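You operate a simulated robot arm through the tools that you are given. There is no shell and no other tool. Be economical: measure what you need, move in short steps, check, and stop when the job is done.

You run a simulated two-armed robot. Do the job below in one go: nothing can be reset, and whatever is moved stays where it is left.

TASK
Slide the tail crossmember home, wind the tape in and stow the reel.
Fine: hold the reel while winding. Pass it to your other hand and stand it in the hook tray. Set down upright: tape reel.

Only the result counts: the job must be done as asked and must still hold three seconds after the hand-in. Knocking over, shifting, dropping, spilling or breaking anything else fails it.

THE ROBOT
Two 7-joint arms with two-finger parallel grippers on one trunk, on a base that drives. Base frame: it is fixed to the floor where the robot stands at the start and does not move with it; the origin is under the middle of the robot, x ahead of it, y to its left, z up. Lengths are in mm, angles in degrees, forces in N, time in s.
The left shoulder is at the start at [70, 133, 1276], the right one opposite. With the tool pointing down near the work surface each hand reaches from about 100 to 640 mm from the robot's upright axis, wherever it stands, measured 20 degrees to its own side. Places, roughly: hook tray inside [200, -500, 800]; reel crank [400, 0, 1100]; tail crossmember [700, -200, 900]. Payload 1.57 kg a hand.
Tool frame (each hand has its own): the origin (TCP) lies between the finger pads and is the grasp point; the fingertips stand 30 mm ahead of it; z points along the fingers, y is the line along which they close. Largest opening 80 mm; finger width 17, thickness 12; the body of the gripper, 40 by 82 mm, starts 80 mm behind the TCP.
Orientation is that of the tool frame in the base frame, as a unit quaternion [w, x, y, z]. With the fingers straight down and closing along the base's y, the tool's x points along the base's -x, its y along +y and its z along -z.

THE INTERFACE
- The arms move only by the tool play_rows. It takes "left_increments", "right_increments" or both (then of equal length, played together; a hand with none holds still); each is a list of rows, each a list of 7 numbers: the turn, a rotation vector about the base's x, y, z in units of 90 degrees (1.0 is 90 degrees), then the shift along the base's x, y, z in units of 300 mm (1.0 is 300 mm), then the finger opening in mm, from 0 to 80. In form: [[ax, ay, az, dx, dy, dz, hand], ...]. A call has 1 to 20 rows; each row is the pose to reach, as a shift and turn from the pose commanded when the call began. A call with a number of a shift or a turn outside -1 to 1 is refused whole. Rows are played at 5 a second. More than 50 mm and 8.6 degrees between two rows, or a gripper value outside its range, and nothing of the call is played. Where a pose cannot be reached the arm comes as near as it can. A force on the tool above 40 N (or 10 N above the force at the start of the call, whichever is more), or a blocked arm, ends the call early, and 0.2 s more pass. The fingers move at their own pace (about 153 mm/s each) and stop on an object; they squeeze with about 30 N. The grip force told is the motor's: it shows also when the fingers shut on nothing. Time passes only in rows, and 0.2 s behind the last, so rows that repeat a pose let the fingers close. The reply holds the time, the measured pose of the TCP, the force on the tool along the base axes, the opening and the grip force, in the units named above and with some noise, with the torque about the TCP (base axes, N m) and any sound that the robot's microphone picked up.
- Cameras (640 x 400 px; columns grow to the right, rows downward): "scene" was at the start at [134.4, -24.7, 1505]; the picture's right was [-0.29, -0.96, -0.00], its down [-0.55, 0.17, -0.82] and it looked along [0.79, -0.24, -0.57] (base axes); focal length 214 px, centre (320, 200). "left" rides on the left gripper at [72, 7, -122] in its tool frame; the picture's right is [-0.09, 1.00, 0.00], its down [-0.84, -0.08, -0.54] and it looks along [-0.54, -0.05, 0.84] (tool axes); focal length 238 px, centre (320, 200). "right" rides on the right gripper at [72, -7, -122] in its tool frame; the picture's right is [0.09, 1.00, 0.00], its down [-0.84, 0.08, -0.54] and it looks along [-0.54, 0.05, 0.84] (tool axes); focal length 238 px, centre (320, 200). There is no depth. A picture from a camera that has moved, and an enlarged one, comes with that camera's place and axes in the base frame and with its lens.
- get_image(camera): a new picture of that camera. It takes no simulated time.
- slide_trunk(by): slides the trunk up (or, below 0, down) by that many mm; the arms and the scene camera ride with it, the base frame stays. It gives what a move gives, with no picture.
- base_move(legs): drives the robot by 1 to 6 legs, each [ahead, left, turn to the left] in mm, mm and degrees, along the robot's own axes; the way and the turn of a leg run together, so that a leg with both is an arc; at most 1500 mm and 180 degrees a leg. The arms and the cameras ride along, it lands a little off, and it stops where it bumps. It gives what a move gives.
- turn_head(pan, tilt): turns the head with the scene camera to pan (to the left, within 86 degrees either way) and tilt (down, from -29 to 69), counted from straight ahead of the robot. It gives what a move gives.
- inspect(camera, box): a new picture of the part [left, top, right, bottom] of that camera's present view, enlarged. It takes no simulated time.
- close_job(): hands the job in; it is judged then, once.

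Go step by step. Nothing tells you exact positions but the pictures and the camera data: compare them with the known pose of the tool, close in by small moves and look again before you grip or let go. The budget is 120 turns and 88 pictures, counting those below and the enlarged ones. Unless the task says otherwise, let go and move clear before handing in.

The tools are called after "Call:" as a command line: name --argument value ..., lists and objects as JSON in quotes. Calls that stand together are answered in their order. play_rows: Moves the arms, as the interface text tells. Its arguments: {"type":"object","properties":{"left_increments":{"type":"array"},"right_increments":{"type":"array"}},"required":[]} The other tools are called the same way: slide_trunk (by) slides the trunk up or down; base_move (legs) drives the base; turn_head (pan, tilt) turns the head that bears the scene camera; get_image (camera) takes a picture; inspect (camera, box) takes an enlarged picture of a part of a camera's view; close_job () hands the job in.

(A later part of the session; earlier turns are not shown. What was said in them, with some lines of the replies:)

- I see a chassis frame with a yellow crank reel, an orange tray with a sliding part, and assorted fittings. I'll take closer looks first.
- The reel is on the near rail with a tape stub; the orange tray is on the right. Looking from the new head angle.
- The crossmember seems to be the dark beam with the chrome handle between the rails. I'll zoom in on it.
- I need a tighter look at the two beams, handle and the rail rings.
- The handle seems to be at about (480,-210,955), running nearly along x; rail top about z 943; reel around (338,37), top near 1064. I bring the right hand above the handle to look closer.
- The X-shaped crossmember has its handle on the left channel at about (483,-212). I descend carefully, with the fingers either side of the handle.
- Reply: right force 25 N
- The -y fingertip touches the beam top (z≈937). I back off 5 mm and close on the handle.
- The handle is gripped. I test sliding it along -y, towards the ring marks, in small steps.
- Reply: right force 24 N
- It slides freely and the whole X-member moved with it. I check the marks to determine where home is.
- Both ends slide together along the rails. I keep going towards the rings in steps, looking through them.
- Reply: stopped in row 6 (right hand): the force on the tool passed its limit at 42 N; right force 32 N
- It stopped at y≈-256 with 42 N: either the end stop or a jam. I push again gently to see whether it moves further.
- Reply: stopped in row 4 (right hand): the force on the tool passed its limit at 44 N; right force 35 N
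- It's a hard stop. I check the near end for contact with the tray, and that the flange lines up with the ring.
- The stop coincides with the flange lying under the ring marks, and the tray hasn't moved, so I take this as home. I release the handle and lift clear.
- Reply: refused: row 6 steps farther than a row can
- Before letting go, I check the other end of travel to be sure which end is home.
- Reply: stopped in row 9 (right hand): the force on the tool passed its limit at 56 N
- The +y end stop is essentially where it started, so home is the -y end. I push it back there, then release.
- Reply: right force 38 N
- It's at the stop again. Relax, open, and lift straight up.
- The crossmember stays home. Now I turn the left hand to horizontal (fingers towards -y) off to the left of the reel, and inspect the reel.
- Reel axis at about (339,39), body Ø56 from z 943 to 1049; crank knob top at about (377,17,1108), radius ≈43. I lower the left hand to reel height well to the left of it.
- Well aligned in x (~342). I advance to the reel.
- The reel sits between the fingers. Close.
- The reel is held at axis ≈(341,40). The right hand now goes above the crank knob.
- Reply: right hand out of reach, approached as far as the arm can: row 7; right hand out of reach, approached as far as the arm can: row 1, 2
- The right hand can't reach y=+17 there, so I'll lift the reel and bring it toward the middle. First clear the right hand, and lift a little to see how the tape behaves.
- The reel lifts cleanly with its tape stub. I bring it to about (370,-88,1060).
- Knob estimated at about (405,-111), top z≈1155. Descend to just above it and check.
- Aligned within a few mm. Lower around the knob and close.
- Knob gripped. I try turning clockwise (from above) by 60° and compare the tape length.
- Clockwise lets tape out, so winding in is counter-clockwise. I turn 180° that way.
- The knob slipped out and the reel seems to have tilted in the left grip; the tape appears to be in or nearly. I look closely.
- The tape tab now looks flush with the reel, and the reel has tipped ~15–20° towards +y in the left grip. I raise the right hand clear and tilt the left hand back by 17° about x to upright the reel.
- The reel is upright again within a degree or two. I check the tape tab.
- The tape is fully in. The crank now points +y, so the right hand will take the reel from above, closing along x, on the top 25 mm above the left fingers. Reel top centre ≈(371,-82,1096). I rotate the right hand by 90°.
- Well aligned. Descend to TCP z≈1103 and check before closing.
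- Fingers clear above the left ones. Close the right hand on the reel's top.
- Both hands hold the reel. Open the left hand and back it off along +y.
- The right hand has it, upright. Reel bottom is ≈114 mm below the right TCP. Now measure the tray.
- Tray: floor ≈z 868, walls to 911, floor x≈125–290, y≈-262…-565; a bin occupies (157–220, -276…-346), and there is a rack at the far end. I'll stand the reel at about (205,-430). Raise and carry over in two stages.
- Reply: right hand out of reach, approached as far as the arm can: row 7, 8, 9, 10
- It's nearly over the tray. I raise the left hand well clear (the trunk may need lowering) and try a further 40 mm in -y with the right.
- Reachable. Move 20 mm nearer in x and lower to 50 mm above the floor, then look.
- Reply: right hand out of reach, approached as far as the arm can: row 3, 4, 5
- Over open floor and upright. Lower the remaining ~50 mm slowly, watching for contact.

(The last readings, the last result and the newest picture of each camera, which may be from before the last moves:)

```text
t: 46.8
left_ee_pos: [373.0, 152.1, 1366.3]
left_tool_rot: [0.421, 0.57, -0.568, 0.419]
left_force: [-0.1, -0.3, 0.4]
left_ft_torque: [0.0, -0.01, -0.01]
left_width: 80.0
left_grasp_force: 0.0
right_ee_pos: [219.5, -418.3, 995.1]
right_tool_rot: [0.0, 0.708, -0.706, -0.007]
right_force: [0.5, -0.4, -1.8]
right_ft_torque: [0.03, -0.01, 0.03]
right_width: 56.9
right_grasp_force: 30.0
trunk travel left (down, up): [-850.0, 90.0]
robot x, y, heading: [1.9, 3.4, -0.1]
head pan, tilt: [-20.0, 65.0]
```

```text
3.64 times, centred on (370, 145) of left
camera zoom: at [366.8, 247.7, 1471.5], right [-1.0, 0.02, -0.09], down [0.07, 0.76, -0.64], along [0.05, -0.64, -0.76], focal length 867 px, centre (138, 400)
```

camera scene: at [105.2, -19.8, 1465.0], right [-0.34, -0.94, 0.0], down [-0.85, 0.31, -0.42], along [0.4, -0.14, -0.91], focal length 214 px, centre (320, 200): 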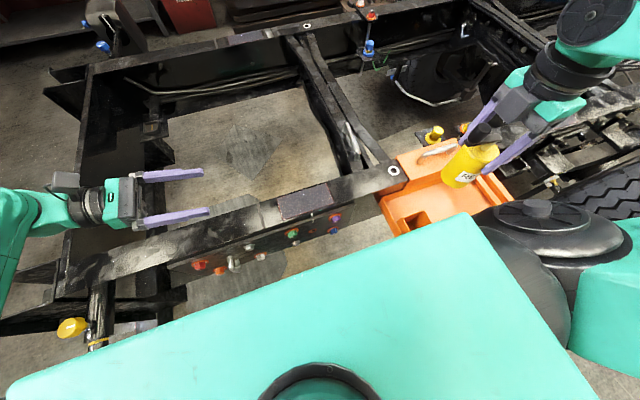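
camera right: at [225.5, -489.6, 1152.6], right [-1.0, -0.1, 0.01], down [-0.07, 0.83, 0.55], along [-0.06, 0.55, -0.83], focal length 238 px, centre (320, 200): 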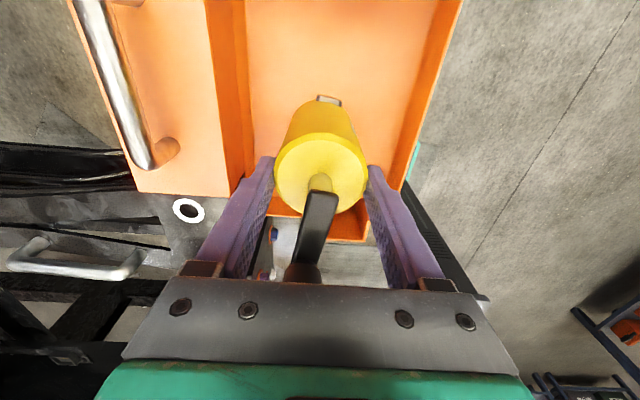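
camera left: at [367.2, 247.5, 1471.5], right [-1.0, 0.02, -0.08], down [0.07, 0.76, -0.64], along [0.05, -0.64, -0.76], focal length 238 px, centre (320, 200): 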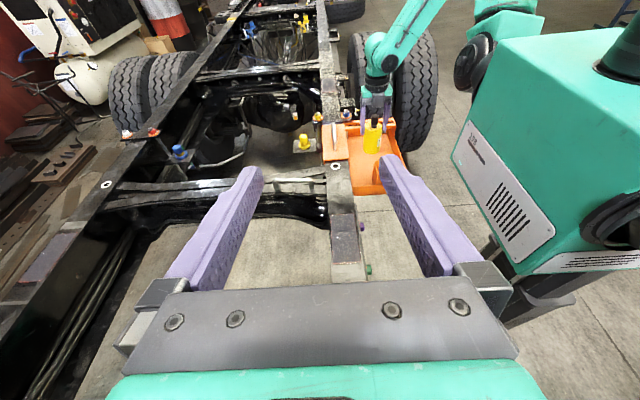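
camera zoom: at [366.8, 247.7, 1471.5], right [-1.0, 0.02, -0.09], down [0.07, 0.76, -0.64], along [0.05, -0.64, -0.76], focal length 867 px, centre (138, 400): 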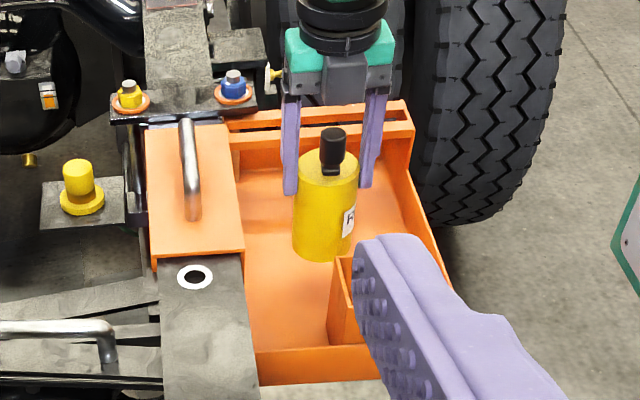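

Clear of the bin. Creep down until contact.

Call:
play_rows --right_increments '[[0, 0, 0, 0, 0, -0.01, 30], [0, 0, 0, 0, 0, -0.02, 30], [0, 0, 0, 0, 0, -0.03, 30], [0, 0, 0, 0, 0, -0.036, 30], [0, 0, 0, 0, 0, -0.036, 30]]'

```text
t: 48.0
left_ee_pos: [372.8, 151.2, 1366.9]
left_tool_rot: [0.42, 0.57, -0.567, 0.42]
left_force: [0.6, 0.7, -0.2]
left_ft_torque: [0.02, -0.02, 0.0]
left_width: 79.8
left_grasp_force: 0.2
right_ee_pos: [218.8, -416.7, 985.9]
right_tool_rot: [0.001, 0.708, -0.706, -0.007]
right_force: [0.2, 0.8, -0.5]
right_ft_torque: [-0.02, -0.01, 0.03]
right_width: 56.8
right_grasp_force: 30.3
trunk travel left (down, up): [-850.0, 90.0]
robot x, y, heading: [2.5, 1.5, 0.2]
head pan, tilt: [-20.0, 65.0]
```

Call:
play_rows --right_increments '[[0, 0, 0, 0, 0, -0.01, 30], [0, 0, 0, 0, 0, -0.02, 30], [0, 0, 0, 0, 0, -0.03, 30], [0, 0, 0, 0, 0, -0.03, 30]]'

Call:
inspect --camera "scene" --box '[400, 140, 500, 220]'

```text
t: 49.0
left_ee_pos: [371.5, 152.5, 1366.7]
left_tool_rot: [0.42, 0.571, -0.567, 0.42]
left_force: [0.1, -0.8, 0.8]
left_ft_torque: [-0.01, -0.02, -0.01]
left_width: 79.9
left_grasp_force: 0.0
right_ee_pos: [218.9, -416.1, 976.5]
right_tool_rot: [-0.001, 0.708, -0.706, -0.007]
right_force: [-0.1, -0.4, -1.5]
right_ft_torque: [0.0, -0.02, 0.01]
right_width: 56.7
right_grasp_force: 29.9
trunk travel left (down, up): [-850.0, 90.0]
robot x, y, heading: [-2.4, -0.2, 0.1]
head pan, tilt: [-20.0, 65.0]
```

```text
5.00 times, centred on (450, 180) of scene
camera zoom: at [107.5, -19.1, 1464.8], right [-0.34, -0.94, 0.0], down [-0.85, 0.31, -0.42], along [0.4, -0.14, -0.91], focal length 1072 px, centre (-330, 300)
```

zoom: 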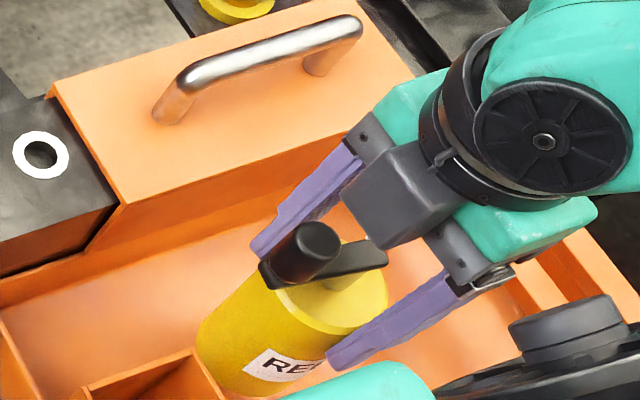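

Not touching yet. Continue down.

Call:
play_rows --right_increments '[[0, 0, 0, 0, 0, -0.01, 30], [0, 0, 0, 0, 0, -0.02, 30], [0, 0, 0, 0, 0, -0.03, 30], [0, 0, 0, 0, 0, -0.03, 30]]'

```text
t: 50.0
left_ee_pos: [372.2, 152.5, 1365.7]
left_tool_rot: [0.42, 0.571, -0.567, 0.42]
left_force: [-0.1, 0.0, -0.2]
left_ft_torque: [-0.01, -0.01, -0.05]
left_width: 80.1
left_grasp_force: 0.1
right_ee_pos: [217.6, -416.1, 968.8]
right_tool_rot: [0.0, 0.709, -0.706, -0.007]
right_force: [-0.1, 0.2, -2.1]
right_ft_torque: [0.02, 0.02, 0.01]
right_width: 56.3
right_grasp_force: 29.4
trunk travel left (down, up): [-850.0, 90.0]
robot x, y, heading: [2.6, 3.1, 0.0]
head pan, tilt: [-20.0, 65.0]
```

Call:
play_rows --right_increments '[[0, 0, 0, 0, 0, -0.01, 30], [0, 0, 0, 0, 0, -0.02, 30], [0, 0, 0, 0, 0, -0.03, 30], [0, 0, 0, 0, 0, -0.03, 30]]'

Call:
inspect --camera "left" --box '[340, 100, 410, 180]'

```text
t: 51.0
left_ee_pos: [372.5, 152.6, 1366.5]
left_tool_rot: [0.42, 0.571, -0.567, 0.42]
left_force: [-0.1, -0.8, -0.9]
left_ft_torque: [0.02, 0.01, 0.0]
left_width: 79.8
left_grasp_force: 0.1
right_ee_pos: [217.5, -416.6, 959.3]
right_tool_rot: [0.0, 0.708, -0.706, -0.008]
right_force: [0.8, 0.3, -1.7]
right_ft_torque: [0.02, -0.02, -0.03]
right_width: 56.6
right_grasp_force: 30.0
trunk travel left (down, up): [-850.0, 90.0]
robot x, y, heading: [1.5, 0.1, 0.1]
head pan, tilt: [-20.0, 65.0]
```

```text
5.00 times, centred on (375, 140) of left
camera zoom: at [366.8, 247.7, 1471.5], right [-1.0, 0.02, -0.09], down [0.07, 0.76, -0.64], along [0.05, -0.64, -0.76], focal length 1192 px, centre (45, 500)
```

zoom: 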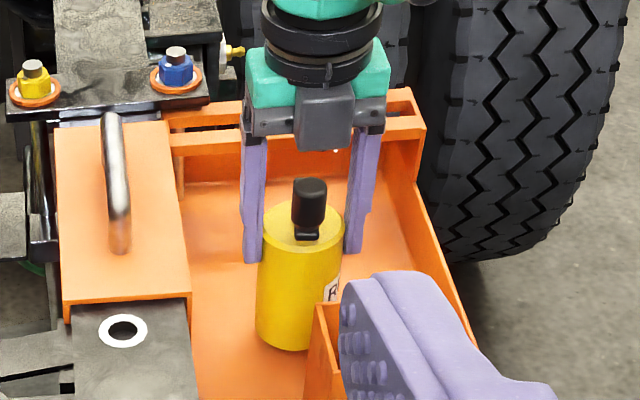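

Call:
play_rows --right_increments '[[0, 0, 0, 0, 0, -0.01, 30], [0, 0, 0, 0, 0, -0.02, 30], [0, 0, 0, 0, 0, -0.03, 30], [0, 0, 0, 0, 0, -0.04, 30], [0, 0, 0, 0, 0, -0.04, 30]]'

Call:
inspect --camera "scene" --box '[370, 130, 510, 235]'

```text
t: 52.2
left_ee_pos: [370.5, 155.1, 1366.6]
left_tool_rot: [0.42, 0.57, -0.567, 0.421]
left_force: [-0.4, -0.6, 0.2]
left_ft_torque: [0.0, 0.03, 0.02]
left_width: 80.0
left_grasp_force: 0.3
right_ee_pos: [217.1, -416.6, 948.3]
right_tool_rot: [0.001, 0.708, -0.706, -0.003]
right_force: [0.0, -4.5, 23.8]
right_ft_torque: [-0.06, -0.57, -0.04]
right_width: 56.7
right_grasp_force: 29.5
trunk travel left (down, up): [-850.0, 90.0]
robot x, y, heading: [0.1, 1.8, 0.1]
head pan, tilt: [-20.0, 65.0]
```

```text
3.81 times, centred on (440, 182) of scene
camera zoom: at [105.2, -16.3, 1465.4], right [-0.34, -0.94, 0.0], down [-0.85, 0.31, -0.42], along [0.4, -0.15, -0.91], focal length 817 px, centre (-137, 267)
```

zoom: 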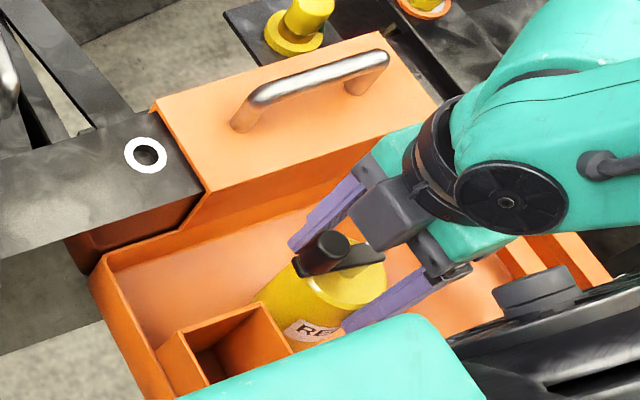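

Contact with the floor at 24 N. I ease the load, open just slightly so the reel settles between the fingers, then look.

Call:
play_rows --right_increments '[[0, 0, 0, 0, 0, 0.005, 30], [0, 0, 0, 0, 0, 0.005, 30], [0, 0, 0, 0, 0, 0.005, 60], [0, 0, 0, 0, 0, 0.005, 62], [0, 0, 0, 0, 0, 0.005, 62]]'

Call:
inspect --camera "left" --box '[340, 100, 410, 180]'

Call:
inspect --camera "scene" --box '[370, 130, 510, 235]'

```text
t: 53.4
left_ee_pos: [373.2, 153.2, 1367.2]
left_tool_rot: [0.42, 0.57, -0.567, 0.419]
left_force: [0.5, -0.7, -0.4]
left_ft_torque: [-0.01, 0.04, -0.02]
left_width: 80.0
left_grasp_force: 0.1
right_ee_pos: [216.6, -416.8, 947.7]
right_tool_rot: [-0.001, 0.708, -0.706, -0.008]
right_force: [-0.2, 0.1, -0.2]
right_ft_torque: [0.03, 0.01, 0.0]
right_width: 61.9
right_grasp_force: 0.0
trunk travel left (down, up): [-850.0, 90.0]
robot x, y, heading: [3.8, -1.9, 0.0]
head pan, tilt: [-20.0, 65.0]
```

```text
5.00 times, centred on (375, 140) of left
camera zoom: at [366.7, 247.9, 1471.5], right [-1.0, 0.02, -0.09], down [0.07, 0.76, -0.64], along [0.05, -0.64, -0.76], focal length 1192 px, centre (45, 500)
```

zoom: 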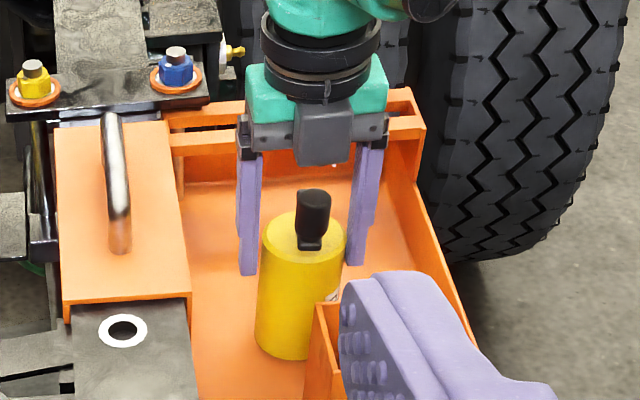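

```text
3.81 times, centred on (440, 182) of scene
camera zoom: at [107.5, -18.9, 1464.8], right [-0.34, -0.94, 0.0], down [-0.85, 0.31, -0.42], along [0.4, -0.14, -0.91], focal length 817 px, centre (-137, 267)
```

zoom: 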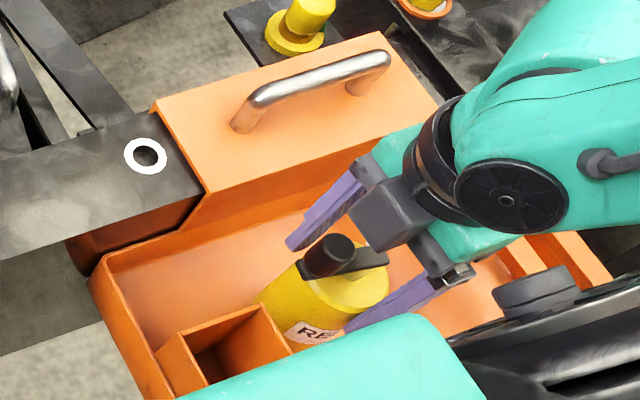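

It stands free. Open fully and lift straight up.

Call:
play_rows --right_increments '[[0, 0, 0, 0, 0, 0, 78], [0, 0, 0, 0, 0, 0, 78], [0, 0, 0, 0, 0, 0.05, 78], [0, 0, 0, 0, 0, 0.15, 78], [0, 0, 0, 0, 0, 0.3, 78], [0, 0, 0, 0, 0, 0.45, 78], [0, 0, 0, 0, 0, 0.6, 78], [0, 0, 0, 0, 0, 0.7, 78]]'

Call:
inspect --camera "scene" --box '[320, 90, 520, 240]'

Call:
get_image --camera "right"

Call:
inspect --camera "left" --box '[300, 90, 420, 210]'

```text
t: 55.2
left_ee_pos: [373.7, 154.0, 1366.1]
left_tool_rot: [0.421, 0.571, -0.567, 0.42]
left_force: [-0.2, -0.5, -0.5]
left_ft_torque: [0.01, -0.01, 0.03]
left_width: 80.0
left_grasp_force: 0.1
right_ee_pos: [219.3, -415.1, 1158.5]
right_tool_rot: [0.0, 0.709, -0.705, -0.007]
right_force: [-1.0, -0.1, 0.3]
right_ft_torque: [-0.06, -0.02, -0.03]
right_width: 77.7
right_grasp_force: 0.1
trunk travel left (down, up): [-850.0, 90.0]
robot x, y, heading: [1.3, 3.0, -0.1]
head pan, tilt: [-20.0, 65.0]
```

```text
2.67 times, centred on (420, 165) of scene
camera zoom: at [108.7, -17.8, 1464.7], right [-0.34, -0.94, 0.0], down [-0.85, 0.31, -0.42], along [0.4, -0.14, -0.91], focal length 572 px, centre (53, 293)
```

zoom: 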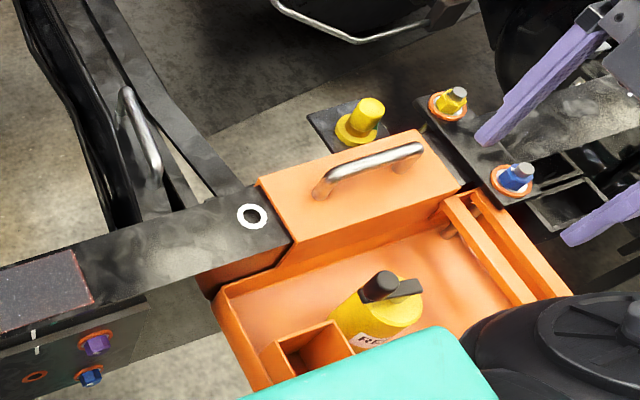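

```text
10 pictures are left
camera right: at [227.1, -488.0, 1279.4], right [-1.0, -0.1, 0.01], down [-0.08, 0.83, 0.55], along [-0.06, 0.55, -0.83], focal length 238 px, centre (320, 200)
```

right: 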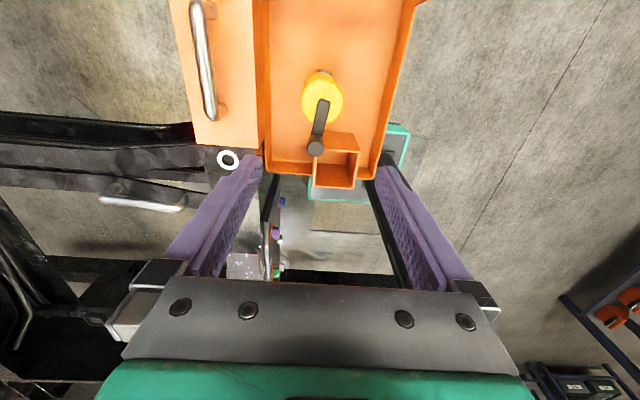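

```text
3.33 times, centred on (360, 150) of left
camera zoom: at [368.0, 249.0, 1471.0], right [-1.0, 0.02, -0.08], down [0.07, 0.76, -0.64], along [0.05, -0.65, -0.76], focal length 794 px, centre (187, 367)
```

zoom: 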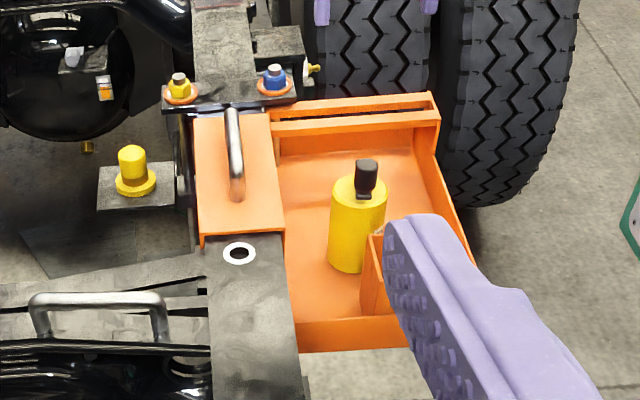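

The reel stands upright in the tray. A last check that the tape stayed in.

Call:
inspect --camera "right" --box '[280, 50, 380, 130]'

```text
5.00 times, centred on (330, 90) of right
camera zoom: at [227.1, -488.0, 1279.4], right [-1.0, -0.1, 0.01], down [-0.08, 0.83, 0.55], along [-0.06, 0.55, -0.83], focal length 1192 px, centre (270, 750)
```

zoom: 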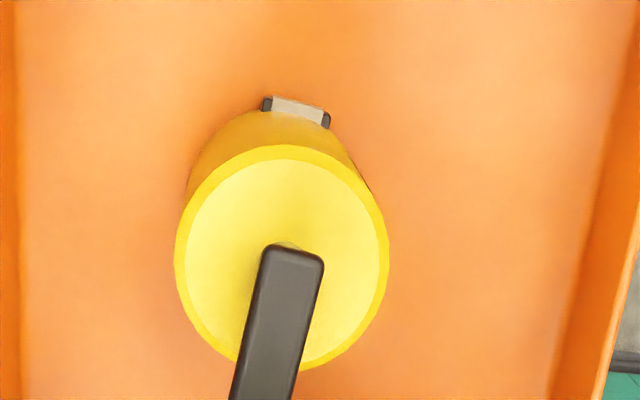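

The crossmember is home, the tape is wound in, and the reel stands upright in the tray with both hands clear; handing in.

Call:
close_job

```text
The job is handed in.
```

I finished all three parts and handed the job in; the hand-in reply didn't say whether it passed.

- **Crossmember:** pushed to its hard stop on the -y side. It had started at the opposite end of its travel.
- **Tape:** fully wound in, with the end tab flush against the reel. My first crank turn went the wrong way and let out a little tape, so I reversed it.
- **Winding:** the left hand held the reel throughout. Near the end the crank knob slipped out of the right hand and the reel tipped about 15° in the left grip. I straightened it before passing it over.
- **Reel:** passed from the left hand to the right and set down upright on the open floor of the hook tray. Both hands were clear at hand-in.

I saw nothing else knocked or moved in the pictures.
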